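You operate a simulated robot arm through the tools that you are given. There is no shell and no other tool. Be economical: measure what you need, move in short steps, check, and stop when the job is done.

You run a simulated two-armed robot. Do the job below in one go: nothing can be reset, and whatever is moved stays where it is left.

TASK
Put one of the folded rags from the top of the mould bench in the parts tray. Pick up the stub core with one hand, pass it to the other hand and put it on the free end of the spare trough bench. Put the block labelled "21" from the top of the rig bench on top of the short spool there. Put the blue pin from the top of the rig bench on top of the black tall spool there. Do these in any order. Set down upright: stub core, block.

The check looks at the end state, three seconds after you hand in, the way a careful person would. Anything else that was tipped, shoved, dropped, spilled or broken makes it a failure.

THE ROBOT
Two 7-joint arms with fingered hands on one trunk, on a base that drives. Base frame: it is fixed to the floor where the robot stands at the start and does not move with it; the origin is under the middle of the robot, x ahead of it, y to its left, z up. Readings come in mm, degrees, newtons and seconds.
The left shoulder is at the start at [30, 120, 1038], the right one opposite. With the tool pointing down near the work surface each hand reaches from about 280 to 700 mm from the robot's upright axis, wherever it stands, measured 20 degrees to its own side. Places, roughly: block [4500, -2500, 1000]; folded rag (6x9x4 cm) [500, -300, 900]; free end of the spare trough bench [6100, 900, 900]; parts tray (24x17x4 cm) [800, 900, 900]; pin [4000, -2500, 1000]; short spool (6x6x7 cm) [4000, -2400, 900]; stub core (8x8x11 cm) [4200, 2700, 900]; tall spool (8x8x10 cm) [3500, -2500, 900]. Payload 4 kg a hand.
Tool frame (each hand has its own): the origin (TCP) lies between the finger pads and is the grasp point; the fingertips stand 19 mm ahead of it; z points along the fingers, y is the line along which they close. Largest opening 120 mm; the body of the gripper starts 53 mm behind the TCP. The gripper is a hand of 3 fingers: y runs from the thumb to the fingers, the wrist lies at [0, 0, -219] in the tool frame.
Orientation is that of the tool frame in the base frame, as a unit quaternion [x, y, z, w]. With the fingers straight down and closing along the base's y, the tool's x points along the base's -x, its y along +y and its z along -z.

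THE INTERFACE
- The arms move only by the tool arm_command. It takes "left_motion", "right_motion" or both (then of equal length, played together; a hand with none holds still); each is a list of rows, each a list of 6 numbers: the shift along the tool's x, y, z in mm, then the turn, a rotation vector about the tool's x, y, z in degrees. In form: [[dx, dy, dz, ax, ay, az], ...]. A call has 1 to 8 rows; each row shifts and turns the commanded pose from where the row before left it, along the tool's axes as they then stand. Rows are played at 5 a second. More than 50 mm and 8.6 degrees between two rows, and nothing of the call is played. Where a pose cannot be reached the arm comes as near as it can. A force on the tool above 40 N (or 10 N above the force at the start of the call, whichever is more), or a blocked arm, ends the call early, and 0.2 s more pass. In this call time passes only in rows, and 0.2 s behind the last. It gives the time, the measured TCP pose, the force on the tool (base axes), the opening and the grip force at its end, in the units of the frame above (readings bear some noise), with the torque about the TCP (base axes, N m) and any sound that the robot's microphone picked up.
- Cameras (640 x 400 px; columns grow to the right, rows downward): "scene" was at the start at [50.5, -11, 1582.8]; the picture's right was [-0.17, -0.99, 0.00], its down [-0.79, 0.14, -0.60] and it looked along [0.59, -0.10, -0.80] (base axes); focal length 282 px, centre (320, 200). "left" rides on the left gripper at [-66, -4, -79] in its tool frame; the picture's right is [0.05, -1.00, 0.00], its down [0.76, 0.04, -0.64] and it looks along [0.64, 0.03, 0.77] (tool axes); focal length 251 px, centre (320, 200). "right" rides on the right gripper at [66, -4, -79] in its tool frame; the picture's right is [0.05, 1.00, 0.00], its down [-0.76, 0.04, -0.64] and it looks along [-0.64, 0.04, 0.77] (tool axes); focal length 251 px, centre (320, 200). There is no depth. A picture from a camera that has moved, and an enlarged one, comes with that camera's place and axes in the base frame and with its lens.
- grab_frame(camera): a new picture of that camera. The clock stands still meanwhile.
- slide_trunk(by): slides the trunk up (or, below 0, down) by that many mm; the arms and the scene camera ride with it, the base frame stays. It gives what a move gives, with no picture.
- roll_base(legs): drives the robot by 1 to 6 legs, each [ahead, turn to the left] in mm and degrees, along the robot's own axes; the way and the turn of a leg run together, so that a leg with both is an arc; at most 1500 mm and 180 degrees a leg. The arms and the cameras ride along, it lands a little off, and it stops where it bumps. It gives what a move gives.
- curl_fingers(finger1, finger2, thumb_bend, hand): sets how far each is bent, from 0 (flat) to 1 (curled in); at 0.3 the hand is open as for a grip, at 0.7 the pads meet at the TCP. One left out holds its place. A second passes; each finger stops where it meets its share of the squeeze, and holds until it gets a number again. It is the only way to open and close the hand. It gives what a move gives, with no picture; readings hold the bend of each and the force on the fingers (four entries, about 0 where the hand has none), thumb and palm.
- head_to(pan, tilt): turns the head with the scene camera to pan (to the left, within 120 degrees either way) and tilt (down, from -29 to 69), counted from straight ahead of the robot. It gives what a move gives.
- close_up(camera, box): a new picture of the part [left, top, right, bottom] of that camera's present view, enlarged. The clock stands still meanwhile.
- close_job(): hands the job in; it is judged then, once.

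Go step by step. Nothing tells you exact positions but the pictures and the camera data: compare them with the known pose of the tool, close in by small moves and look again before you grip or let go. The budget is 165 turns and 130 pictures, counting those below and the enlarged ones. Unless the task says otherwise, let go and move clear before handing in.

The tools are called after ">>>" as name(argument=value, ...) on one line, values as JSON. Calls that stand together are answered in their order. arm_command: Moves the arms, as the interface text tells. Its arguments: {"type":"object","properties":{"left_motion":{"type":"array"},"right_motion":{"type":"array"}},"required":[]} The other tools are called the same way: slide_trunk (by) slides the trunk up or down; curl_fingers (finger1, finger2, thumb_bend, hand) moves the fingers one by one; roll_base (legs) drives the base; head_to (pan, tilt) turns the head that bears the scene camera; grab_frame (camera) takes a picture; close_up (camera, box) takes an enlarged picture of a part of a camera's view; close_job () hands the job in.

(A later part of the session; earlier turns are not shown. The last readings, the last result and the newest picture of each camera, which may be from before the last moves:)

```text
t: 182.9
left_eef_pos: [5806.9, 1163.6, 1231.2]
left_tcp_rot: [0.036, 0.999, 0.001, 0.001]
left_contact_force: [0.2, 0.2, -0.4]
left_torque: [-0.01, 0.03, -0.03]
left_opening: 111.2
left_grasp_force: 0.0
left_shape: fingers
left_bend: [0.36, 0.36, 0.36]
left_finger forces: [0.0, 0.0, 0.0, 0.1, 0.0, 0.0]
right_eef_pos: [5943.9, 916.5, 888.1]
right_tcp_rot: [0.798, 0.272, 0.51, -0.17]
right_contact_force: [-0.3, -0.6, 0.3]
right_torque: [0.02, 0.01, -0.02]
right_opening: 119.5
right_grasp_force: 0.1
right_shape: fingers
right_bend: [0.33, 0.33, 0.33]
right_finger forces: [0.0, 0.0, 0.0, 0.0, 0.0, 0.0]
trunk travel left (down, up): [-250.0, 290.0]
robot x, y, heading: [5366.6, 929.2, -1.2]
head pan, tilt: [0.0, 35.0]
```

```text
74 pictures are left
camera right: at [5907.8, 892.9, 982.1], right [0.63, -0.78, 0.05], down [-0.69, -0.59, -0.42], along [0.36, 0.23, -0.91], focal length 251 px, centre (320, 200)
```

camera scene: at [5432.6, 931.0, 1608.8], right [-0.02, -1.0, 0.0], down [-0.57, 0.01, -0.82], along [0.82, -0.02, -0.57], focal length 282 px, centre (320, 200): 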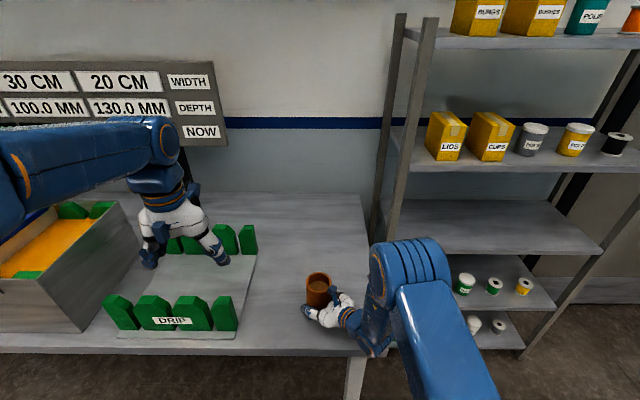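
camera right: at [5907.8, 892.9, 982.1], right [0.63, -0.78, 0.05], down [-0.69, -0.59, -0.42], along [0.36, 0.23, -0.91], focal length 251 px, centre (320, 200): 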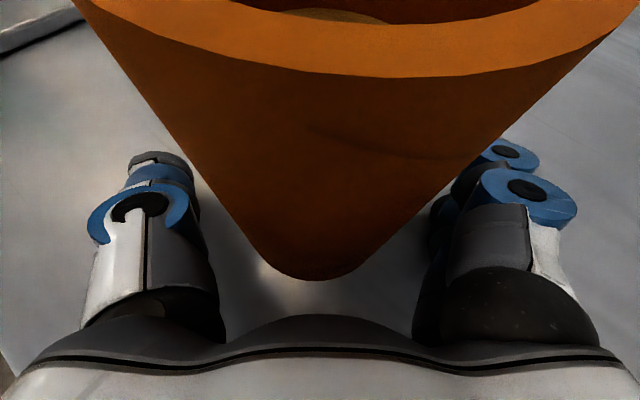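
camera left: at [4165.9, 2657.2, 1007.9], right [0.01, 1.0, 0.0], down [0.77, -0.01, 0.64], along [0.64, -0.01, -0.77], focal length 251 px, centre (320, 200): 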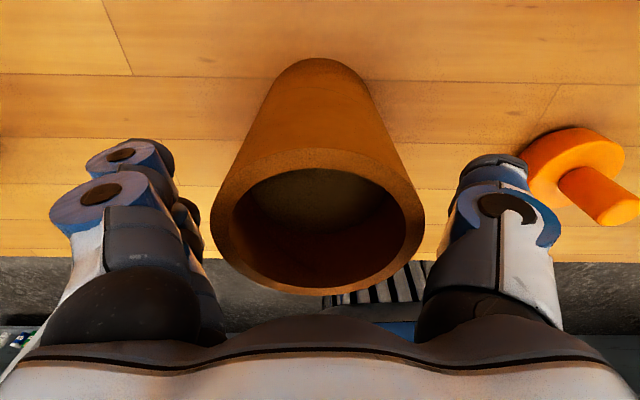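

Released. I retreat along the tool axis, then verify the core stands upright.

>>> arm_command(right_motion=[[0, 0, -30, 0, 0, 0], [0, 0, -40, 0, 0, 0], [0, 0, -45, 0, 0, 0], [0, 0, -45, 0, 0, 0], [30, 0, -30, 0, 0, 0]])

>>> close_up(camera="scene", box=[230, 200, 430, 370])

```text
t: 184.1
left_eef_pos: [5805.7, 1164.4, 1233.3]
left_tcp_rot: [0.037, 0.999, 0.0, 0.002]
left_contact_force: [0.6, 0.0, 0.0]
left_torque: [-0.02, 0.01, -0.02]
left_opening: 111.2
left_grasp_force: 0.0
left_shape: fingers
left_bend: [0.36, 0.36, 0.36]
left_finger forces: [0.0, 0.0, 0.0, 0.1, 0.0, 0.0]
right_eef_pos: [5819.5, 820.5, 994.3]
right_tcp_rot: [0.798, 0.272, 0.511, -0.171]
right_contact_force: [-0.1, -0.6, -0.2]
right_torque: [0.02, -0.01, 0.0]
right_opening: 119.4
right_grasp_force: 0.0
right_shape: fingers
right_bend: [0.33, 0.33, 0.33]
right_finger forces: [0.0, 0.0, 0.1, 0.1, 0.1, 0.0]
trunk travel left (down, up): [-250.0, 290.0]
robot x, y, heading: [5369.3, 932.0, -1.4]
head pan, tilt: [0.0, 35.0]
```

```text
2.35 times, centred on (330, 285) of scene
camera zoom: at [5433.3, 931.6, 1608.7], right [-0.02, -1.0, 0.0], down [-0.57, 0.01, -0.82], along [0.82, -0.02, -0.57], focal length 664 px, centre (296, 0)
```

zoom: 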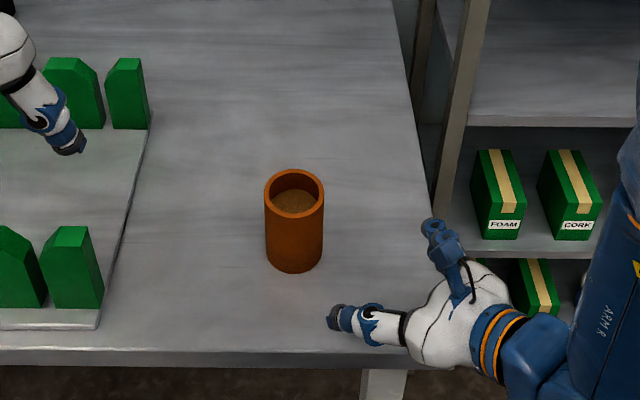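

The core stands upright and free on the bench end. I back off and begin returning the right hand to its pointing-down pose.

>>> roll_base(legs=[[-400, 0]])

>>> arm_command(right_motion=[[10, 30, -25, 0, 0, 0], [10, 30, -25, 0, 0, 0], [10, 30, -25, 0, 5, 0], [10, 20, -10, 5.1, -1.68, -5.38], [0, 0, 0, 5.1, -1.68, -5.38], [0, 0, 0, 5.1, -1.68, -5.38], [0, 0, 0, 5.1, -1.68, -5.38], [0, 0, 0, 5.1, -1.68, -5.38]])

>>> arm_command(right_motion=[[0, 0, 0, 5.1, -1.68, -5.38], [0, 0, 0, 5.1, -1.68, -5.38], [0, 0, 0, 5.1, -1.68, -5.38], [0, 0, 0, 5.1, -1.68, -5.38], [0, 0, 0, 5.1, -1.68, -5.38], [0, 0, 0, 5.1, -1.68, -5.38], [0, 0, 0, 5.1, -1.68, -5.38]])

>>> arm_command(right_motion=[[0, 0, 0, 3.64, -4.52, -5.44], [0, 0, 0, 3.64, -4.52, -5.44], [0, 0, 0, 3.64, -4.52, -5.44], [0, 0, 0, 3.64, -4.52, -5.44], [0, 0, 0, 3.64, -4.52, -5.44], [0, 0, 0, 3.64, -4.52, -5.44], [0, 0, 0, 3.64, -4.52, -5.44], [0, 0, 0, 3.64, -4.52, -5.44]])

```text
t: 186.6
left_eef_pos: [5414.9, 1170.9, 1231.8]
left_tcp_rot: [0.038, 0.999, 0.001, 0.0]
left_contact_force: [0.0, 0.2, -0.6]
left_torque: [0.01, -0.05, 0.01]
left_opening: 111.2
left_grasp_force: 0.1
left_shape: fingers
left_bend: [0.36, 0.36, 0.36]
left_finger forces: [0.0, 0.0, 0.1, 0.1, 0.0, 0.0]
right_eef_pos: [5426.7, 828.2, 991.9]
right_tcp_rot: [0.798, 0.271, 0.51, -0.17]
right_contact_force: [0.6, -0.9, -1.1]
right_torque: [-0.01, -0.02, -0.02]
right_opening: 119.6
right_grasp_force: 0.1
right_shape: fingers
right_bend: [0.33, 0.33, 0.33]
right_finger forces: [0.0, 0.1, 0.0, 0.0, 0.1, 0.0]
trunk travel left (down, up): [-250.0, 290.0]
robot x, y, heading: [4977.5, 936.3, -1.1]
head pan, tilt: [0.0, 35.0]
```

```text
t: 188.4
left_eef_pos: [5415.9, 1171.4, 1232.6]
left_tcp_rot: [0.038, 0.999, 0.0, 0.001]
left_contact_force: [-0.1, 0.1, 0.9]
left_torque: [0.01, -0.01, -0.03]
left_opening: 111.1
left_grasp_force: 0.0
left_shape: fingers
left_bend: [0.36, 0.36, 0.36]
left_finger forces: [0.1, 0.0, 0.0, 0.0, 0.1, 0.0]
right_eef_pos: [5446.1, 703.5, 1066.5]
right_tcp_rot: [0.672, 0.561, 0.442, -0.196]
right_contact_force: [0.0, 1.2, 0.9]
right_torque: [-0.01, -0.01, 0.01]
right_opening: 119.6
right_grasp_force: 0.1
right_shape: fingers
right_bend: [0.33, 0.33, 0.33]
right_finger forces: [0.0, 0.0, 0.0, 0.1, 0.1, 0.1]
trunk travel left (down, up): [-250.0, 290.0]
robot x, y, heading: [4979.4, 938.0, -1.3]
head pan, tilt: [0.0, 35.0]
```

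```text
t: 190.0
left_eef_pos: [5415.7, 1172.3, 1231.1]
left_tcp_rot: [0.038, 0.999, -0.001, 0.0]
left_contact_force: [0.2, 0.0, -0.3]
left_torque: [0.02, 0.0, -0.02]
left_opening: 111.0
left_grasp_force: 0.0
left_shape: fingers
left_bend: [0.36, 0.36, 0.36]
left_finger forces: [0.1, 0.0, 0.1, 0.0, 0.1, 0.0]
right_eef_pos: [5446.2, 704.0, 1066.3]
right_tcp_rot: [0.406, 0.868, 0.221, -0.182]
right_contact_force: [0.1, 0.3, -0.3]
right_torque: [0.0, 0.02, -0.03]
right_opening: 119.5
right_grasp_force: 0.0
right_shape: fingers
right_bend: [0.33, 0.33, 0.33]
right_finger forces: [0.1, 0.0, 0.1, 0.1, 0.0, 0.1]
trunk travel left (down, up): [-250.0, 290.0]
robot x, y, heading: [4978.5, 939.4, -1.0]
head pan, tilt: [0.0, 35.0]
```

```text
t: 191.8
left_eef_pos: [5415.8, 1172.1, 1231.9]
left_tcp_rot: [0.038, 0.999, -0.001, 0.001]
left_contact_force: [0.7, -0.5, -0.6]
left_torque: [-0.01, -0.01, -0.01]
left_opening: 111.2
left_grasp_force: 0.0
left_shape: fingers
left_bend: [0.36, 0.36, 0.36]
left_finger forces: [0.0, 0.0, 0.0, 0.0, 0.0, 0.1]
right_eef_pos: [5445.9, 704.9, 1065.9]
right_tcp_rot: [0.056, 0.992, -0.075, 0.089]
right_contact_force: [-0.4, 0.2, -0.7]
right_torque: [0.02, -0.02, -0.01]
right_opening: 119.9
right_grasp_force: 0.0
right_shape: fingers
right_bend: [0.33, 0.33, 0.33]
right_finger forces: [0.0, 0.0, 0.0, 0.0, 0.0, 0.0]
trunk travel left (down, up): [-250.0, 290.0]
robot x, y, heading: [4975.8, 940.5, -1.3]
head pan, tilt: [0.0, 35.0]
```

The right hand is nearly vertical; I true it up, then turn toward the rig bench.

>>> arm_command(right_motion=[[0, 0, -20, -4.25, 5.15, -2.6], [0, 0, -20, -4.25, 5.15, -2.6], [0, 0, 0, 0, 0, 0]])

>>> roll_base(legs=[[0, -35]])

>>> roll_base(legs=[[0, -35]])

>>> roll_base(legs=[[300, -35]])

>>> head_to(pan=0, tilt=20)

>>> grab_frame(camera="scene")

```text
t: 192.6
left_eef_pos: [5414.5, 1172.0, 1232.5]
left_tcp_rot: [0.037, 0.999, 0.001, 0.002]
left_contact_force: [0.9, 0.0, 0.2]
left_torque: [0.0, -0.05, 0.0]
left_opening: 111.1
left_grasp_force: 0.0
left_shape: fingers
left_bend: [0.36, 0.36, 0.36]
left_finger forces: [0.0, 0.0, 0.0, 0.0, 0.1, 0.0]
right_eef_pos: [5440.2, 709.2, 1104.1]
right_tcp_rot: [0.011, 1.0, -0.001, -0.003]
right_contact_force: [-0.2, 0.4, -0.9]
right_torque: [0.0, 0.0, 0.01]
right_opening: 119.7
right_grasp_force: 0.0
right_shape: fingers
right_bend: [0.33, 0.33, 0.33]
right_finger forces: [0.1, 0.0, 0.0, 0.0, 0.1, 0.0]
trunk travel left (down, up): [-250.0, 290.0]
robot x, y, heading: [4977.2, 934.6, -1.2]
head pan, tilt: [0.0, 35.0]
```

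```text
t: 194.7
left_eef_pos: [5468.8, 873.7, 1230.5]
left_tcp_rot: [0.341, 0.94, 0.001, 0.0]
left_contact_force: [-0.3, 0.0, -0.3]
left_torque: [0.01, 0.0, 0.02]
left_opening: 111.4
left_grasp_force: 0.1
left_shape: fingers
left_bend: [0.36, 0.36, 0.36]
left_finger forces: [0.0, 0.0, 0.0, 0.0, 0.0, 0.0]
right_eef_pos: [5220.7, 482.0, 1104.3]
right_tcp_rot: [0.316, 0.949, 0.002, -0.002]
right_contact_force: [-0.7, 0.0, 0.4]
right_torque: [-0.01, 0.01, 0.0]
right_opening: 119.4
right_grasp_force: 0.0
right_shape: fingers
right_bend: [0.33, 0.33, 0.33]
right_finger forces: [0.0, 0.0, 0.0, 0.0, 0.0, 0.0]
trunk travel left (down, up): [-250.0, 290.0]
robot x, y, heading: [4997.7, 970.4, -36.9]
head pan, tilt: [0.0, 35.0]
```

```text
t: 196.8
left_eef_pos: [5321.5, 615.7, 1231.5]
left_tcp_rot: [0.615, 0.789, 0.0, 0.0]
left_contact_force: [-0.9, -0.8, 0.6]
left_torque: [0.01, 0.02, -0.01]
left_opening: 111.2
left_grasp_force: 0.0
left_shape: fingers
left_bend: [0.36, 0.36, 0.36]
left_finger forces: [0.0, 0.1, 0.0, 0.0, 0.0, 0.0]
right_eef_pos: [4892.2, 442.8, 1104.1]
right_tcp_rot: [0.594, 0.805, 0.001, -0.002]
right_contact_force: [-0.3, -1.3, -0.3]
right_torque: [-0.03, -0.03, -0.01]
right_opening: 119.9
right_grasp_force: 0.0
right_shape: fingers
right_bend: [0.33, 0.33, 0.33]
right_finger forces: [0.1, 0.0, 0.1, 0.0, 0.0, 0.1]
trunk travel left (down, up): [-250.0, 290.0]
robot x, y, heading: [5043.8, 982.2, -72.6]
head pan, tilt: [0.0, 35.0]
```

```text
t: 198.8
left_eef_pos: [5058.2, 230.5, 1231.5]
left_tcp_rot: [0.824, 0.567, 0.0, 0.0]
left_contact_force: [-0.5, 0.3, -0.4]
left_torque: [0.0, -0.04, 0.03]
left_opening: 111.1
left_grasp_force: 0.1
left_shape: fingers
left_bend: [0.36, 0.36, 0.36]
left_finger forces: [0.1, 0.0, 0.1, 0.0, 0.1, 0.0]
right_eef_pos: [4608.9, 336.5, 1102.0]
right_tcp_rot: [0.808, 0.589, 0.003, -0.002]
right_contact_force: [0.0, 0.2, -0.3]
right_torque: [0.02, -0.03, -0.02]
right_opening: 119.7
right_grasp_force: 0.1
right_shape: fingers
right_bend: [0.33, 0.33, 0.33]
right_finger forces: [0.0, 0.1, 0.0, 0.1, 0.0, 0.0]
trunk travel left (down, up): [-250.0, 290.0]
robot x, y, heading: [5071.5, 679.3, -107.9]
head pan, tilt: [0.0, 35.0]
```

```text
t: 199.6
left_eef_pos: [5061.0, 232.5, 1231.4]
left_tcp_rot: [0.824, 0.567, -0.001, 0.0]
left_contact_force: [-1.1, -0.2, 0.4]
left_torque: [-0.02, 0.01, -0.02]
left_opening: 111.0
left_grasp_force: 0.1
left_shape: fingers
left_bend: [0.36, 0.36, 0.36]
left_finger forces: [0.1, 0.1, 0.0, 0.1, 0.1, 0.0]
right_eef_pos: [4610.0, 337.1, 1103.9]
right_tcp_rot: [0.808, 0.589, 0.001, -0.001]
right_contact_force: [0.1, 0.3, 0.7]
right_torque: [-0.03, -0.03, 0.03]
right_opening: 119.7
right_grasp_force: 0.1
right_shape: fingers
right_bend: [0.33, 0.33, 0.33]
right_finger forces: [0.1, 0.0, 0.0, 0.0, 0.1, 0.0]
trunk travel left (down, up): [-250.0, 290.0]
robot x, y, heading: [5074.5, 680.1, -107.7]
head pan, tilt: [0.0, 20.0]
```

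```text
72 pictures are left
camera scene: at [5049.5, 612.8, 1632.4], right [-0.95, 0.31, 0.0], down [0.11, 0.33, -0.94], along [-0.29, -0.89, -0.34], focal length 282 px, centre (320, 200)
```

scene: 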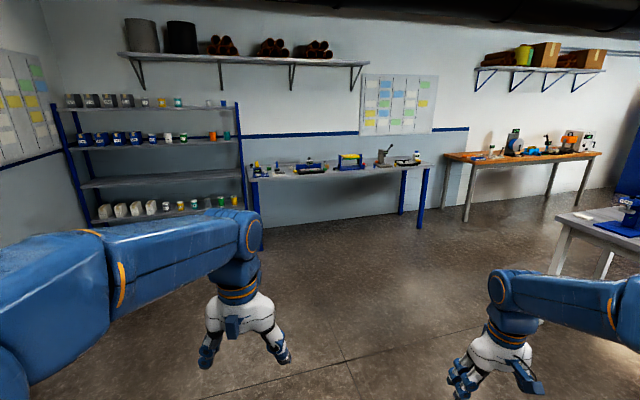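

The rig bench is the grey table by the wall. I zoom in on its items.

>>> close_up(camera="scene", box=[240, 130, 440, 200])

>>> roll_base(legs=[[1400, 0]])

>>> head_to(pan=0, tilt=28)

>>> grab_frame(camera="scene")

```text
3.20 times, centred on (340, 165) of scene
camera zoom: at [5049.5, 612.8, 1632.4], right [-0.95, 0.31, 0.0], down [0.11, 0.33, -0.94], along [-0.29, -0.89, -0.34], focal length 902 px, centre (256, 312)
```

zoom: 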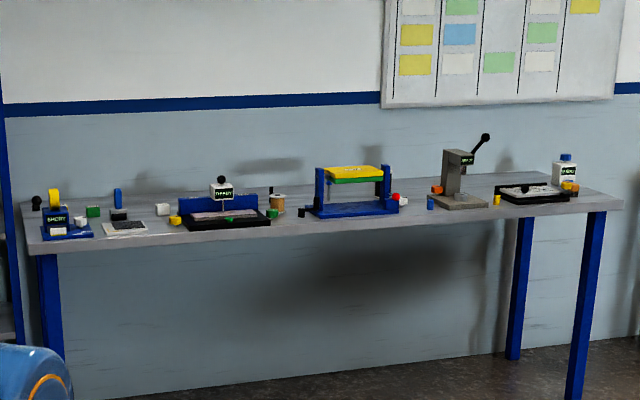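

```text
t: 206.7
left_eef_pos: [4587.8, -1107.8, 1232.2]
left_tcp_rot: [0.832, 0.555, -0.001, 0.0]
left_contact_force: [-0.9, 0.5, 0.1]
left_torque: [-0.01, -0.01, -0.02]
left_opening: 110.8
left_grasp_force: 0.1
left_shape: fingers
left_bend: [0.36, 0.36, 0.36]
left_finger forces: [0.0, 0.0, 0.1, 0.0, 0.0, 0.0]
right_eef_pos: [4140.4, -988.1, 1104.4]
right_tcp_rot: [0.817, 0.577, 0.001, -0.001]
right_contact_force: [0.0, 0.0, 0.4]
right_torque: [0.02, -0.02, 0.02]
right_opening: 119.8
right_grasp_force: 0.0
right_shape: fingers
right_bend: [0.33, 0.33, 0.33]
right_finger forces: [0.0, 0.1, 0.1, 0.0, 0.0, 0.1]
trunk travel left (down, up): [-250.0, 290.0]
robot x, y, heading: [4619.1, -659.1, -109.8]
head pan, tilt: [0.0, 20.0]
```

```text
t: 207.3
left_eef_pos: [4588.3, -1107.6, 1231.7]
left_tcp_rot: [0.832, 0.555, -0.001, 0.001]
left_contact_force: [0.2, -0.4, 0.6]
left_torque: [-0.02, 0.02, 0.0]
left_opening: 111.2
left_grasp_force: 0.1
left_shape: fingers
left_bend: [0.36, 0.36, 0.36]
left_finger forces: [0.0, 0.0, 0.0, 0.1, 0.0, 0.1]
right_eef_pos: [4141.0, -988.4, 1104.4]
right_tcp_rot: [0.816, 0.578, 0.001, -0.001]
right_contact_force: [-0.4, -0.2, 0.3]
right_torque: [0.01, 0.0, 0.0]
right_opening: 119.9
right_grasp_force: 0.0
right_shape: fingers
right_bend: [0.33, 0.33, 0.33]
right_finger forces: [0.0, 0.0, 0.0, 0.0, 0.0, 0.1]
trunk travel left (down, up): [-250.0, 290.0]
robot x, y, heading: [4614.1, -661.8, -109.6]
head pan, tilt: [0.0, 28.0]
```

```text
70 pictures are left
camera scene: at [4589.9, -724.7, 1619.6], right [-0.94, 0.34, 0.0], down [0.16, 0.44, -0.88], along [-0.3, -0.83, -0.47], focal length 282 px, centre (320, 200)
```

scene: 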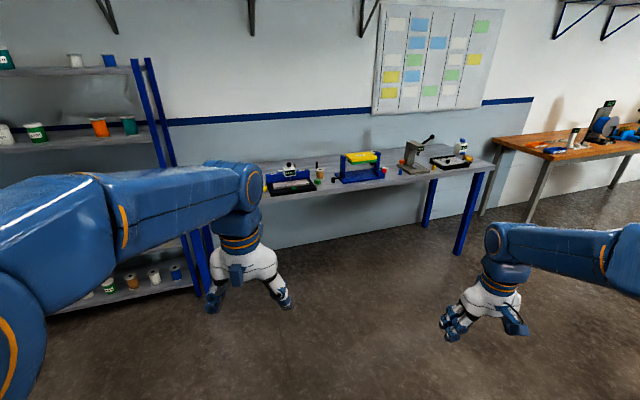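

I drive closer, and square up to the bench.

>>> roll_base(legs=[[700, 19]])

>>> head_to(pan=0, tilt=35)

>>> grab_frame(camera="scene")

```text
t: 211.2
left_eef_pos: [4610.9, -1777.2, 1231.9]
left_tcp_rot: [0.729, 0.684, -0.001, 0.001]
left_contact_force: [-0.4, 0.2, -1.0]
left_torque: [-0.03, 0.01, 0.0]
left_opening: 110.8
left_grasp_force: 0.0
left_shape: fingers
left_bend: [0.36, 0.36, 0.36]
left_finger forces: [0.0, 0.1, 0.0, 0.0, 0.0, 0.0]
right_eef_pos: [4149.0, -1809.7, 1104.7]
right_tcp_rot: [0.711, 0.703, 0.002, -0.002]
right_contact_force: [0.5, 0.6, -0.5]
right_torque: [0.04, -0.02, 0.0]
right_opening: 119.9
right_grasp_force: 0.0
right_shape: fingers
right_bend: [0.33, 0.33, 0.33]
right_finger forces: [0.1, 0.1, 0.1, 0.0, 0.0, 0.0]
trunk travel left (down, up): [-250.0, 290.0]
robot x, y, heading: [4485.2, -1346.8, -90.6]
head pan, tilt: [0.0, 28.0]
```

```text
t: 211.9
left_eef_pos: [4610.3, -1778.9, 1231.3]
left_tcp_rot: [0.73, 0.684, 0.0, 0.002]
left_contact_force: [0.5, 0.4, -0.6]
left_torque: [-0.03, 0.03, -0.01]
left_opening: 111.2
left_grasp_force: 0.0
left_shape: fingers
left_bend: [0.36, 0.36, 0.36]
left_finger forces: [0.1, 0.0, 0.0, 0.0, 0.1, 0.0]
right_eef_pos: [4148.3, -1809.5, 1104.3]
right_tcp_rot: [0.711, 0.703, 0.001, -0.001]
right_contact_force: [1.4, -0.1, 0.3]
right_torque: [-0.02, 0.01, 0.01]
right_opening: 119.8
right_grasp_force: 0.0
right_shape: fingers
right_bend: [0.33, 0.33, 0.33]
right_finger forces: [0.1, 0.0, 0.0, 0.0, 0.1, 0.0]
trunk travel left (down, up): [-250.0, 290.0]
robot x, y, heading: [4483.0, -1344.5, -90.6]
head pan, tilt: [0.0, 35.0]
```

```text
69 pictures are left
camera scene: at [4479.9, -1411.5, 1608.6], right [-1.0, 0.01, 0.0], down [0.01, 0.57, -0.82], along [-0.01, -0.82, -0.57], focal length 282 px, centre (320, 200)
```

scene: 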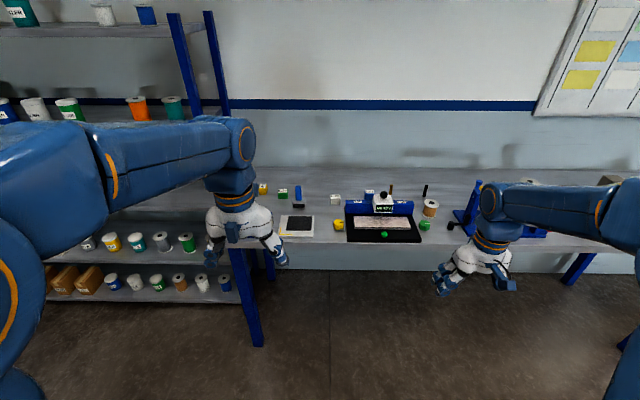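

>>> close_up(camera="scene", box=[240, 170, 400, 260])

>>> close_up(camera="scene", box=[370, 165, 560, 255])

```text
4.00 times, centred on (320, 215) of scene
camera zoom: at [4479.9, -1411.5, 1608.6], right [-1.0, 0.01, 0.0], down [0.01, 0.57, -0.82], along [-0.01, -0.82, -0.57], focal length 1128 px, centre (320, 140)
```

zoom: 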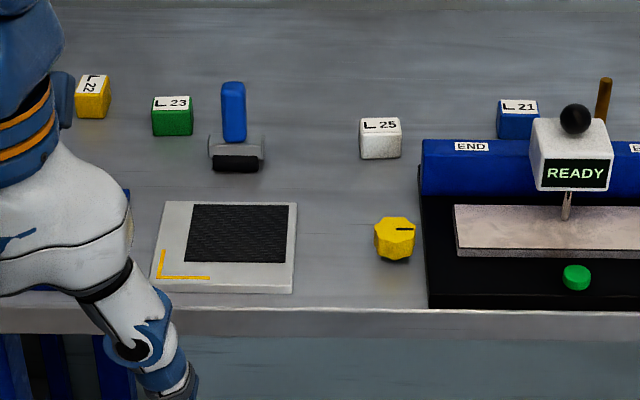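

```text
3.37 times, centred on (465, 210) of scene
camera zoom: at [4479.9, -1411.5, 1608.6], right [-1.0, 0.01, 0.0], down [0.01, 0.57, -0.82], along [-0.01, -0.82, -0.57], focal length 950 px, centre (-168, 166)
```

zoom: 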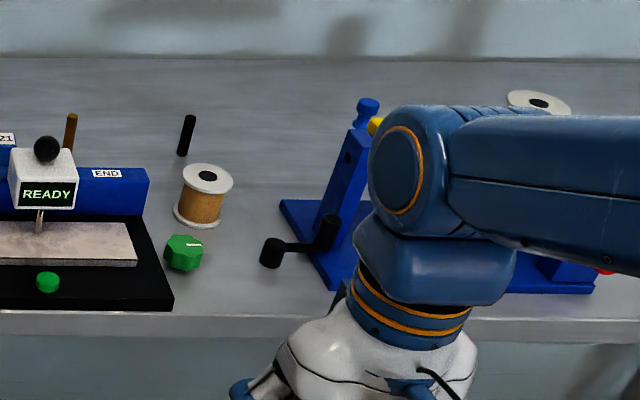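

Block "L 21" is the blue one behind the READY device (~[4243,-2480]); the short spool (tan) is at ~[4014,-2341]. The blue pin and black tall spool must be further right, so I look there.

>>> head_to(pan=-42, tilt=32)

>>> grab_frame(camera="scene")

```text
t: 213.0
left_eef_pos: [4610.1, -1777.8, 1231.5]
left_tcp_rot: [0.73, 0.683, 0.0, 0.0]
left_contact_force: [0.1, -0.4, -0.1]
left_torque: [-0.02, -0.02, -0.01]
left_opening: 111.2
left_grasp_force: 0.1
left_shape: fingers
left_bend: [0.36, 0.36, 0.36]
left_finger forces: [0.1, 0.0, 0.1, 0.1, 0.0, 0.0]
right_eef_pos: [4148.9, -1809.8, 1103.6]
right_tcp_rot: [0.712, 0.702, 0.002, -0.001]
right_contact_force: [1.0, 0.6, 0.5]
right_torque: [0.0, -0.05, 0.0]
right_opening: 120.0
right_grasp_force: 0.0
right_shape: fingers
right_bend: [0.33, 0.33, 0.33]
right_finger forces: [0.1, 0.0, 0.0, 0.0, 0.1, 0.1]
trunk travel left (down, up): [-250.0, 290.0]
robot x, y, heading: [4486.5, -1344.5, -90.7]
head pan, tilt: [-42.0, 32.0]
```

```text
66 pictures are left
camera scene: at [4419.6, -1389.4, 1613.2], right [-0.74, 0.68, 0.0], down [0.36, 0.39, -0.85], along [-0.57, -0.62, -0.53], focal length 282 px, centre (320, 200)
```

scene: 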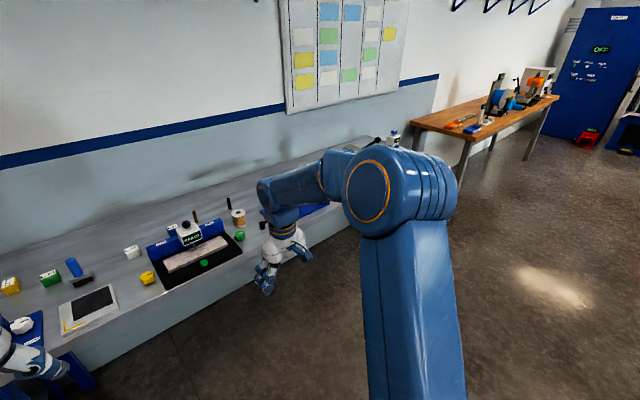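

I relocate rightward: turn left, reverse, turn back, and come forward again near x≈4000.

>>> roll_base(legs=[[0, 36]])

>>> roll_base(legs=[[-880, 0]])

>>> roll_base(legs=[[0, -36]])

>>> roll_base(legs=[[550, 0]])

>>> head_to(pan=-8, tilt=35)

>>> grab_frame(camera="scene")

```text
t: 215.1
left_eef_pos: [4841.8, -1619.6, 1229.8]
left_tcp_rot: [0.481, 0.876, 0.0, 0.0]
left_contact_force: [-0.5, 0.1, -0.7]
left_torque: [-0.01, 0.0, -0.03]
left_opening: 111.0
left_grasp_force: 0.1
left_shape: fingers
left_bend: [0.36, 0.36, 0.36]
left_finger forces: [0.0, 0.1, 0.1, 0.0, 0.0, 0.1]
right_eef_pos: [4486.5, -1917.9, 1102.5]
right_tcp_rot: [0.459, 0.889, 0.001, -0.003]
right_contact_force: [0.7, -0.9, -0.6]
right_torque: [0.04, 0.01, -0.01]
right_opening: 119.8
right_grasp_force: 0.1
right_shape: fingers
right_bend: [0.33, 0.33, 0.33]
right_finger forces: [0.1, 0.0, 0.0, 0.0, 0.0, 0.1]
trunk travel left (down, up): [-250.0, 290.0]
robot x, y, heading: [4448.6, -1367.5, -54.3]
head pan, tilt: [-42.0, 32.0]
```

```text
t: 219.7
left_eef_pos: [4333.2, -907.9, 1231.3]
left_tcp_rot: [0.483, 0.876, 0.0, 0.0]
left_contact_force: [0.9, 0.8, -0.2]
left_torque: [-0.01, 0.01, 0.03]
left_opening: 111.1
left_grasp_force: 0.1
left_shape: fingers
left_bend: [0.36, 0.36, 0.36]
left_finger forces: [0.0, 0.0, 0.0, 0.0, 0.0, 0.0]
right_eef_pos: [3977.4, -1204.7, 1103.6]
right_tcp_rot: [0.459, 0.888, 0.0, -0.002]
right_contact_force: [0.1, -0.4, -1.2]
right_torque: [-0.05, 0.01, 0.01]
right_opening: 119.9
right_grasp_force: 0.0
right_shape: fingers
right_bend: [0.33, 0.33, 0.33]
right_finger forces: [0.1, 0.1, 0.1, 0.0, 0.0, 0.0]
trunk travel left (down, up): [-250.0, 290.0]
robot x, y, heading: [3937.2, -658.0, -54.7]
head pan, tilt: [-42.0, 32.0]
```

```text
t: 221.8
left_eef_pos: [4108.8, -1093.6, 1231.6]
left_tcp_rot: [0.73, 0.684, 0.001, 0.0]
left_contact_force: [-0.1, -0.3, 0.8]
left_torque: [0.0, 0.0, 0.05]
left_opening: 111.1
left_grasp_force: 0.1
left_shape: fingers
left_bend: [0.36, 0.36, 0.36]
left_finger forces: [0.0, 0.0, 0.0, 0.0, 0.0, 0.0]
right_eef_pos: [3647.0, -1126.3, 1102.6]
right_tcp_rot: [0.711, 0.703, 0.002, 0.0]
right_contact_force: [0.2, 0.1, -0.2]
right_torque: [0.0, -0.01, 0.01]
right_opening: 120.0
right_grasp_force: 0.1
right_shape: fingers
right_bend: [0.33, 0.33, 0.33]
right_finger forces: [0.0, 0.0, 0.1, 0.0, 0.1, 0.1]
trunk travel left (down, up): [-250.0, 290.0]
robot x, y, heading: [3987.9, -659.3, -90.0]
head pan, tilt: [-42.0, 32.0]
```

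```text
t: 225.0
left_eef_pos: [4120.0, -1644.9, 1230.1]
left_tcp_rot: [0.725, 0.689, 0.001, 0.0]
left_contact_force: [-0.1, -0.3, 0.2]
left_torque: [0.02, -0.01, -0.03]
left_opening: 111.2
left_grasp_force: 0.0
left_shape: fingers
left_bend: [0.36, 0.36, 0.36]
left_finger forces: [0.0, 0.0, 0.0, 0.0, 0.0, 0.0]
right_eef_pos: [3657.7, -1681.4, 1103.3]
right_tcp_rot: [0.706, 0.708, 0.001, -0.002]
right_contact_force: [0.2, -0.4, 0.1]
right_torque: [0.03, -0.01, 0.0]
right_opening: 119.8
right_grasp_force: 0.1
right_shape: fingers
right_bend: [0.33, 0.33, 0.33]
right_finger forces: [0.0, 0.1, 0.1, 0.1, 0.0, 0.0]
trunk travel left (down, up): [-250.0, 290.0]
robot x, y, heading: [3983.4, -1211.8, -89.2]
head pan, tilt: [-42.0, 32.0]
```

```text
t: 226.0
left_eef_pos: [4119.5, -1643.2, 1231.0]
left_tcp_rot: [0.725, 0.689, 0.0, 0.001]
left_contact_force: [0.6, 0.1, -0.9]
left_torque: [-0.01, 0.01, 0.0]
left_opening: 110.7
left_grasp_force: 0.0
left_shape: fingers
left_bend: [0.36, 0.36, 0.36]
left_finger forces: [0.0, 0.0, 0.1, 0.0, 0.0, 0.1]
right_eef_pos: [3657.8, -1680.9, 1103.9]
right_tcp_rot: [0.707, 0.708, 0.001, -0.002]
right_contact_force: [-0.3, 0.1, 0.0]
right_torque: [0.05, -0.03, 0.01]
right_opening: 119.6
right_grasp_force: 0.0
right_shape: fingers
right_bend: [0.33, 0.33, 0.33]
right_finger forces: [0.1, 0.0, 0.1, 0.0, 0.0, 0.0]
trunk travel left (down, up): [-250.0, 290.0]
robot x, y, heading: [3986.7, -1210.9, -89.2]
head pan, tilt: [-8.0, 35.0]
```

```text
65 pictures are left
camera scene: at [3970.4, -1277.6, 1608.6], right [-0.99, 0.13, 0.0], down [0.07, 0.57, -0.82], along [-0.1, -0.81, -0.57], focal length 282 px, centre (320, 200)
```

scene: 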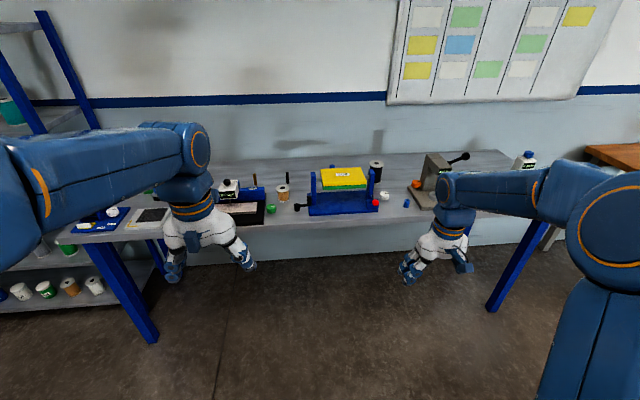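

>>> close_up(camera="scene", box=[250, 145, 430, 240])

>>> close_up(camera="scene", box=[380, 140, 560, 230])

```text
3.56 times, centred on (340, 192) of scene
camera zoom: at [3970.4, -1277.6, 1608.6], right [-0.99, 0.13, 0.0], down [0.07, 0.57, -0.82], along [-0.1, -0.81, -0.57], focal length 1003 px, centre (249, 227)
```

zoom: 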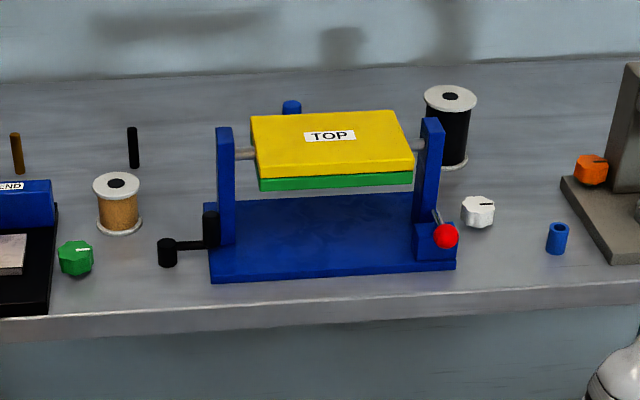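

```text
3.56 times, centred on (470, 185) of scene
camera zoom: at [3970.4, -1277.6, 1608.6], right [-0.99, 0.13, 0.0], down [0.07, 0.57, -0.82], along [-0.1, -0.81, -0.57], focal length 1003 px, centre (-213, 253)
```

zoom: 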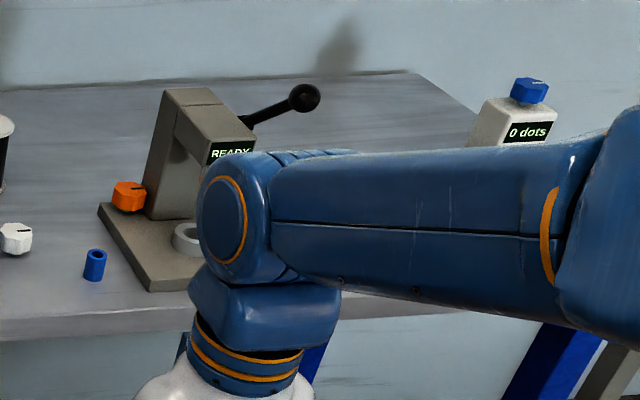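

The black tall spool is at ~[3547,-2461]. Something blue stands behind the yellow fixture near [3765,-2471]; I raise the trunk to look over it.

>>> slide_trunk(by=280)

>>> head_to(pan=-5, tilt=44)

>>> close_up(camera="scene", box=[220, 120, 440, 260])

```text
t: 228.8
left_eef_pos: [4119.6, -1643.4, 1509.9]
left_tcp_rot: [0.724, 0.69, 0.0, -0.001]
left_contact_force: [0.0, 0.2, 0.1]
left_torque: [0.05, 0.0, 0.01]
left_opening: 111.3
left_grasp_force: 0.1
left_shape: fingers
left_bend: [0.36, 0.36, 0.36]
left_finger forces: [0.0, 0.0, 0.0, 0.0, 0.0, 0.0]
right_eef_pos: [3658.6, -1680.5, 1383.6]
right_tcp_rot: [0.707, 0.708, 0.001, -0.001]
right_contact_force: [0.0, 0.1, 0.2]
right_torque: [0.01, 0.0, -0.01]
right_opening: 119.5
right_grasp_force: 0.2
right_shape: fingers
right_bend: [0.33, 0.33, 0.33]
right_finger forces: [0.1, 0.1, 0.1, 0.1, 0.0, 0.0]
trunk travel left (down, up): [-530.0, 10.0]
robot x, y, heading: [3984.9, -1210.5, -89.1]
head pan, tilt: [-8.0, 35.0]
```

```text
t: 229.5
left_eef_pos: [4119.8, -1644.3, 1511.2]
left_tcp_rot: [0.724, 0.689, 0.0, 0.0]
left_contact_force: [0.3, 0.9, -0.4]
left_torque: [0.02, -0.02, -0.01]
left_opening: 111.2
left_grasp_force: 0.0
left_shape: fingers
left_bend: [0.36, 0.36, 0.36]
left_finger forces: [0.0, 0.0, 0.1, 0.0, 0.0, 0.1]
right_eef_pos: [3658.8, -1681.5, 1384.3]
right_tcp_rot: [0.707, 0.707, 0.001, -0.001]
right_contact_force: [0.5, 0.5, -0.4]
right_torque: [0.0, 0.04, -0.02]
right_opening: 120.0
right_grasp_force: 0.1
right_shape: fingers
right_bend: [0.33, 0.33, 0.33]
right_finger forces: [0.0, 0.0, 0.1, 0.1, 0.0, 0.0]
trunk travel left (down, up): [-530.0, 10.0]
robot x, y, heading: [3984.0, -1210.7, -89.3]
head pan, tilt: [-5.0, 44.0]
```

```text
2.86 times, centred on (330, 190) of scene
camera zoom: at [3975.5, -1272.2, 1875.2], right [-1.0, 0.07, 0.0], down [0.05, 0.69, -0.72], along [-0.05, -0.72, -0.69], focal length 806 px, centre (291, 229)
```

zoom: 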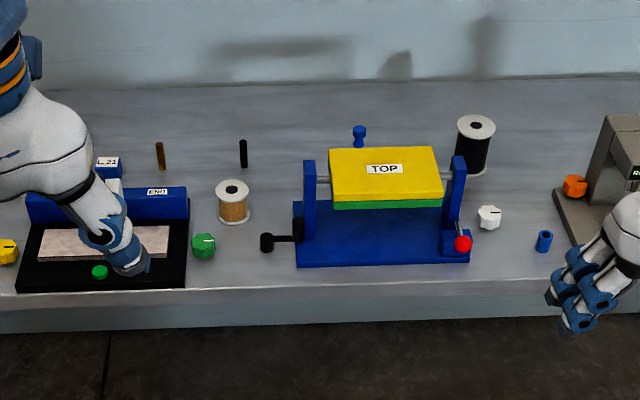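

>>> close_up(camera="scene", box=[300, 150, 410, 215])

```text
5.82 times, centred on (355, 182) of scene
camera zoom: at [3975.5, -1272.2, 1875.2], right [-1.0, 0.07, 0.0], down [0.05, 0.69, -0.72], along [-0.05, -0.72, -0.69], focal length 1641 px, centre (116, 302)
```

zoom: 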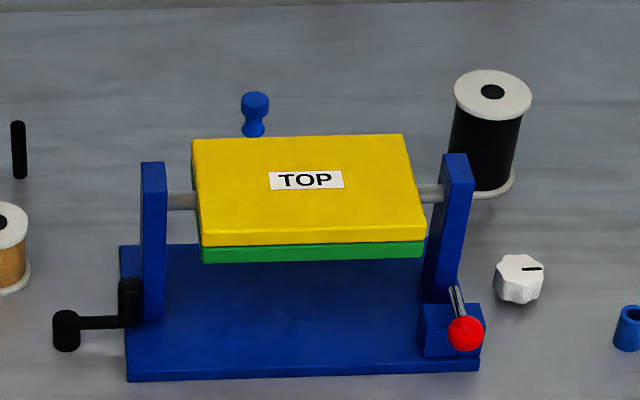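

That is the blue skittle-shaped pin, at about [3765,-2471], top z≈970, standing behind the fixture; spool top at about [3535,-2495,952]. With the trunk up, I move over to x≈3590 facing the bench so the left hand can take the pin.

>>> roll_base(legs=[[0, -33]])

>>> roll_base(legs=[[680, 0]])

>>> roll_base(legs=[[0, 33]])

>>> head_to(pan=5, tilt=50)

>>> grab_frame(camera="scene")

```text
t: 231.5
left_eef_pos: [3862.9, -1642.8, 1511.9]
left_tcp_rot: [0.891, 0.455, -0.001, 0.001]
left_contact_force: [-0.6, 0.1, 0.2]
left_torque: [-0.04, -0.02, 0.0]
left_opening: 111.0
left_grasp_force: 0.2
left_shape: fingers
left_bend: [0.36, 0.36, 0.36]
left_finger forces: [0.0, 0.0, 0.1, 0.0, 0.0, 0.0]
right_eef_pos: [3454.8, -1424.5, 1384.4]
right_tcp_rot: [0.879, 0.477, 0.002, -0.001]
right_contact_force: [0.5, -0.2, 0.3]
right_torque: [-0.02, -0.02, -0.02]
right_opening: 119.6
right_grasp_force: 0.0
right_shape: fingers
right_bend: [0.33, 0.33, 0.33]
right_finger forces: [0.0, 0.0, 0.1, 0.0, 0.2, 0.0]
trunk travel left (down, up): [-530.0, 10.0]
robot x, y, heading: [4018.2, -1233.2, -122.4]
head pan, tilt: [-5.0, 44.0]
```

```text
t: 235.3
left_eef_pos: [3483.0, -2230.1, 1512.1]
left_tcp_rot: [0.893, 0.45, -0.001, 0.001]
left_contact_force: [0.6, -1.0, -0.3]
left_torque: [0.02, 0.01, 0.01]
left_opening: 111.3
left_grasp_force: 0.0
left_shape: fingers
left_bend: [0.36, 0.36, 0.36]
left_finger forces: [0.1, 0.1, 0.1, 0.1, 0.0, 0.1]
right_eef_pos: [3076.7, -2006.0, 1385.7]
right_tcp_rot: [0.881, 0.473, 0.002, -0.001]
right_contact_force: [0.5, -0.1, 0.3]
right_torque: [0.01, 0.01, 0.01]
right_opening: 119.8
right_grasp_force: 0.1
right_shape: fingers
right_bend: [0.33, 0.33, 0.33]
right_finger forces: [0.0, 0.0, 0.1, 0.1, 0.0, 0.0]
trunk travel left (down, up): [-530.0, 10.0]
robot x, y, heading: [3644.2, -1820.8, -123.0]
head pan, tilt: [-5.0, 44.0]
```

```text
t: 237.3
left_eef_pos: [3734.3, -2249.1, 1512.8]
left_tcp_rot: [0.727, 0.687, -0.001, 0.0]
left_contact_force: [0.0, 0.3, 0.1]
left_torque: [0.0, -0.02, -0.02]
left_opening: 111.0
left_grasp_force: 0.1
left_shape: fingers
left_bend: [0.36, 0.36, 0.36]
left_finger forces: [0.0, 0.0, 0.0, 0.0, 0.1, 0.0]
right_eef_pos: [3273.7, -2284.2, 1383.6]
right_tcp_rot: [0.708, 0.706, 0.001, 0.0]
right_contact_force: [0.7, -0.7, 0.6]
right_torque: [0.0, -0.02, -0.03]
right_opening: 119.8
right_grasp_force: 0.0
right_shape: fingers
right_bend: [0.33, 0.33, 0.33]
right_finger forces: [0.0, 0.1, 0.1, 0.0, 0.0, 0.0]
trunk travel left (down, up): [-530.0, 10.0]
robot x, y, heading: [3596.9, -1819.8, -90.3]
head pan, tilt: [-5.0, 44.0]
```

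```text
t: 238.1
left_eef_pos: [3736.9, -2250.4, 1511.5]
left_tcp_rot: [0.727, 0.686, -0.001, 0.0]
left_contact_force: [0.0, 0.0, -0.1]
left_torque: [0.01, 0.02, -0.03]
left_opening: 111.1
left_grasp_force: 0.1
left_shape: fingers
left_bend: [0.36, 0.36, 0.36]
left_finger forces: [0.1, 0.0, 0.0, 0.0, 0.0, 0.1]
right_eef_pos: [3275.2, -2284.7, 1385.0]
right_tcp_rot: [0.708, 0.706, 0.001, -0.002]
right_contact_force: [0.2, -0.1, -0.3]
right_torque: [-0.01, 0.02, 0.0]
right_opening: 119.5
right_grasp_force: 0.1
right_shape: fingers
right_bend: [0.33, 0.33, 0.33]
right_finger forces: [0.0, 0.0, 0.1, 0.0, 0.1, 0.0]
trunk travel left (down, up): [-530.0, 10.0]
robot x, y, heading: [3598.1, -1819.5, -90.4]
head pan, tilt: [5.0, 50.0]
```

```text
60 pictures are left
camera scene: at [3607.2, -1873.6, 1866.8], right [-1.0, -0.08, 0.0], down [-0.06, 0.76, -0.64], along [0.05, -0.64, -0.77], focal length 282 px, centre (320, 200)
```

scene: 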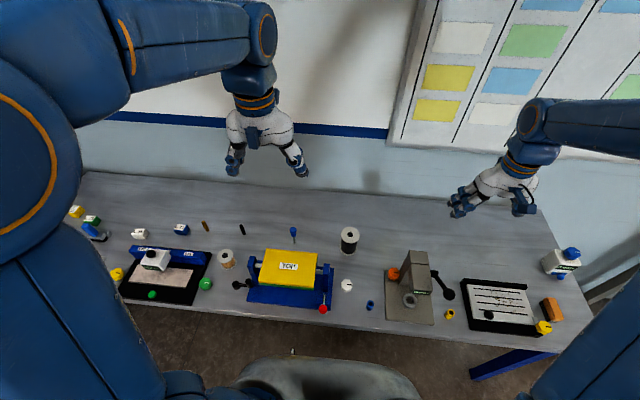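

Excellent view. I zoom on the pin and the tall spool.

>>> close_up(camera="scene", box=[240, 215, 380, 315])

>>> close_up(camera="scene", box=[120, 210, 260, 310])

```text
4.00 times, centred on (310, 265) of scene
camera zoom: at [3607.2, -1873.6, 1866.8], right [-1.0, -0.08, 0.0], down [-0.06, 0.76, -0.64], along [0.05, -0.64, -0.77], focal length 1128 px, centre (360, -60)
```

zoom: 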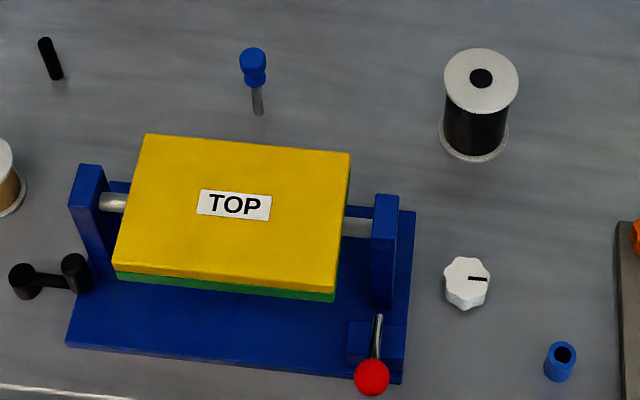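

```text
4.00 times, centred on (190, 260) of scene
camera zoom: at [3607.2, -1873.6, 1866.8], right [-1.0, -0.08, 0.0], down [-0.06, 0.76, -0.64], along [0.05, -0.64, -0.77], focal length 1128 px, centre (840, -40)
```

zoom: 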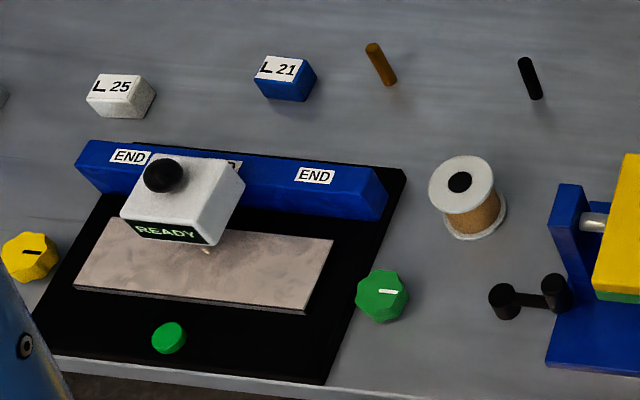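

I zoom tightly on the blue pin to understand its shape.

>>> close_up(camera="scene", box=[284, 222, 308, 248])

>>> close_up(camera="scene", box=[60, 195, 160, 265])

```text
15.38 times, centred on (296, 235) of scene
camera zoom: at [3607.2, -1873.6, 1866.8], right [-1.0, -0.08, 0.0], down [-0.06, 0.76, -0.64], along [0.05, -0.64, -0.77], focal length 4338 px, centre (689, -338)
```

zoom: 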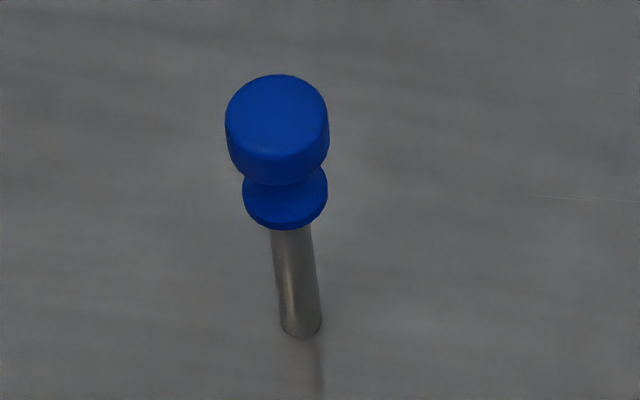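

```text
5.71 times, centred on (110, 230) of scene
camera zoom: at [3607.2, -1873.6, 1866.8], right [-1.0, -0.08, 0.0], down [-0.06, 0.76, -0.64], along [0.05, -0.64, -0.77], focal length 1611 px, centre (1520, 29)
```

zoom: 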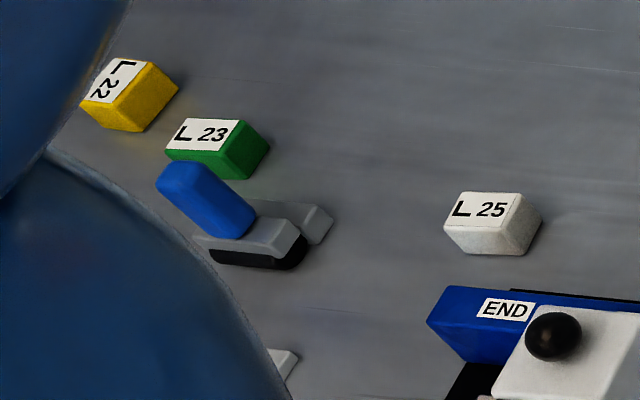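

That's the pin: blue knob on a steel shank, standing. I retract the right hand clear of the press, then lower the trunk to normal.

>>> arm_command(right_motion=[[45, 0, -20, 0, 0, 0], [45, 0, -20, 0, 0, 0], [45, 0, -20, 0, 0, 0], [45, 0, -20, 0, 0, 0]])

>>> slide_trunk(by=-240)

```text
t: 239.1
left_eef_pos: [3733.6, -2246.6, 1512.5]
left_tcp_rot: [0.727, 0.687, -0.002, 0.001]
left_contact_force: [0.2, 0.6, -0.3]
left_torque: [-0.01, 0.01, 0.02]
left_opening: 111.2
left_grasp_force: 0.1
left_shape: fingers
left_bend: [0.36, 0.36, 0.36]
left_finger forces: [0.1, 0.0, 0.0, 0.0, 0.0, 0.1]
right_eef_pos: [3275.0, -2100.4, 1462.6]
right_tcp_rot: [0.708, 0.706, 0.0, -0.001]
right_contact_force: [-0.6, 0.1, 0.1]
right_torque: [-0.05, 0.03, 0.02]
right_opening: 119.8
right_grasp_force: 0.1
right_shape: fingers
right_bend: [0.33, 0.33, 0.33]
right_finger forces: [0.0, 0.0, 0.0, 0.0, 0.1, 0.0]
trunk travel left (down, up): [-530.0, 10.0]
robot x, y, heading: [3601.0, -1817.9, -90.3]
head pan, tilt: [5.0, 50.0]
```

```text
t: 241.6
left_eef_pos: [3734.6, -2249.5, 1271.5]
left_tcp_rot: [0.727, 0.686, 0.0, 0.001]
left_contact_force: [-0.5, 0.0, -0.7]
left_torque: [0.04, -0.02, -0.02]
left_opening: 111.1
left_grasp_force: 0.0
left_shape: fingers
left_bend: [0.36, 0.36, 0.36]
left_finger forces: [0.0, 0.0, 0.0, 0.1, 0.0, 0.1]
right_eef_pos: [3276.0, -2105.1, 1223.1]
right_tcp_rot: [0.709, 0.705, 0.001, -0.001]
right_contact_force: [0.6, -0.3, 0.2]
right_torque: [0.02, 0.0, 0.04]
right_opening: 119.8
right_grasp_force: 0.2
right_shape: fingers
right_bend: [0.33, 0.33, 0.33]
right_finger forces: [0.0, 0.1, 0.1, 0.0, 0.0, 0.0]
trunk travel left (down, up): [-290.0, 250.0]
robot x, y, heading: [3600.5, -1817.4, -90.6]
head pan, tilt: [5.0, 50.0]
```

I move the left hand over the pin at z≈1090 and look.

>>> arm_command(left_motion=[[-40, 6.5, 10, 0, 0, 0], [-40, 6.5, 20, 0, 0, 0], [-36, 6.5, 30, 0, 0, 0], [-36, 6.5, 33, 0, 0, 0], [-36, 6.5, 33, 0, 0, 0], [-30, 6.5, 38, 0, 0, 0], [0, 0, 15, 0, 0, 0], [0, 0, 0, 0, 0, 0]])

>>> grab_frame(camera="left")

>>> close_up(camera="scene", box=[240, 100, 400, 220])

```text
t: 243.3
left_eef_pos: [3761.7, -2470.0, 1092.4]
left_tcp_rot: [0.727, 0.687, -0.001, 0.001]
left_contact_force: [0.3, -0.9, -0.5]
left_torque: [0.04, -0.01, 0.0]
left_opening: 111.1
left_grasp_force: 0.1
left_shape: fingers
left_bend: [0.36, 0.36, 0.36]
left_finger forces: [0.0, 0.0, 0.0, 0.0, 0.0, 0.0]
right_eef_pos: [3275.0, -2105.3, 1222.2]
right_tcp_rot: [0.708, 0.706, 0.003, -0.001]
right_contact_force: [-0.4, 0.5, 0.4]
right_torque: [0.02, -0.01, 0.03]
right_opening: 119.7
right_grasp_force: 0.1
right_shape: fingers
right_bend: [0.33, 0.33, 0.33]
right_finger forces: [0.1, 0.0, 0.0, 0.0, 0.0, 0.0]
trunk travel left (down, up): [-290.0, 250.0]
robot x, y, heading: [3600.1, -1817.8, -90.3]
head pan, tilt: [5.0, 50.0]
```

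```text
55 pictures are left
camera left: at [3754.4, -2536.0, 1172.0], right [-0.99, 0.11, 0.0], down [0.08, 0.76, 0.64], along [0.07, 0.64, -0.77], focal length 251 px, centre (320, 200)
```

left: 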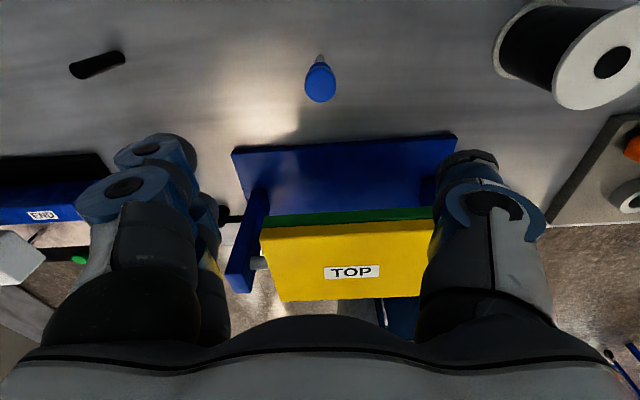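

```text
3.33 times, centred on (320, 160) of scene
camera zoom: at [3604.7, -1873.7, 1626.8], right [-1.0, -0.08, 0.0], down [-0.06, 0.76, -0.64], along [0.05, -0.64, -0.77], focal length 940 px, centre (320, 333)
```

zoom: 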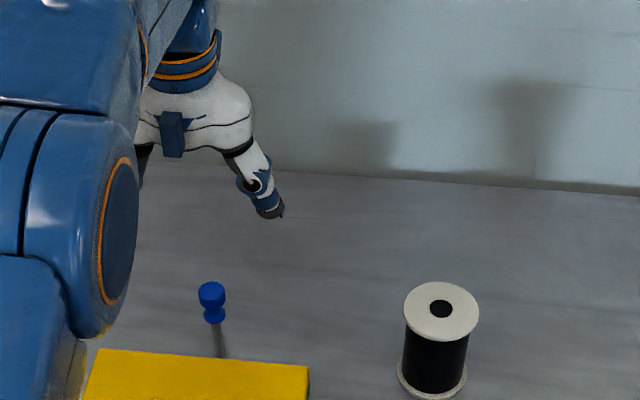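

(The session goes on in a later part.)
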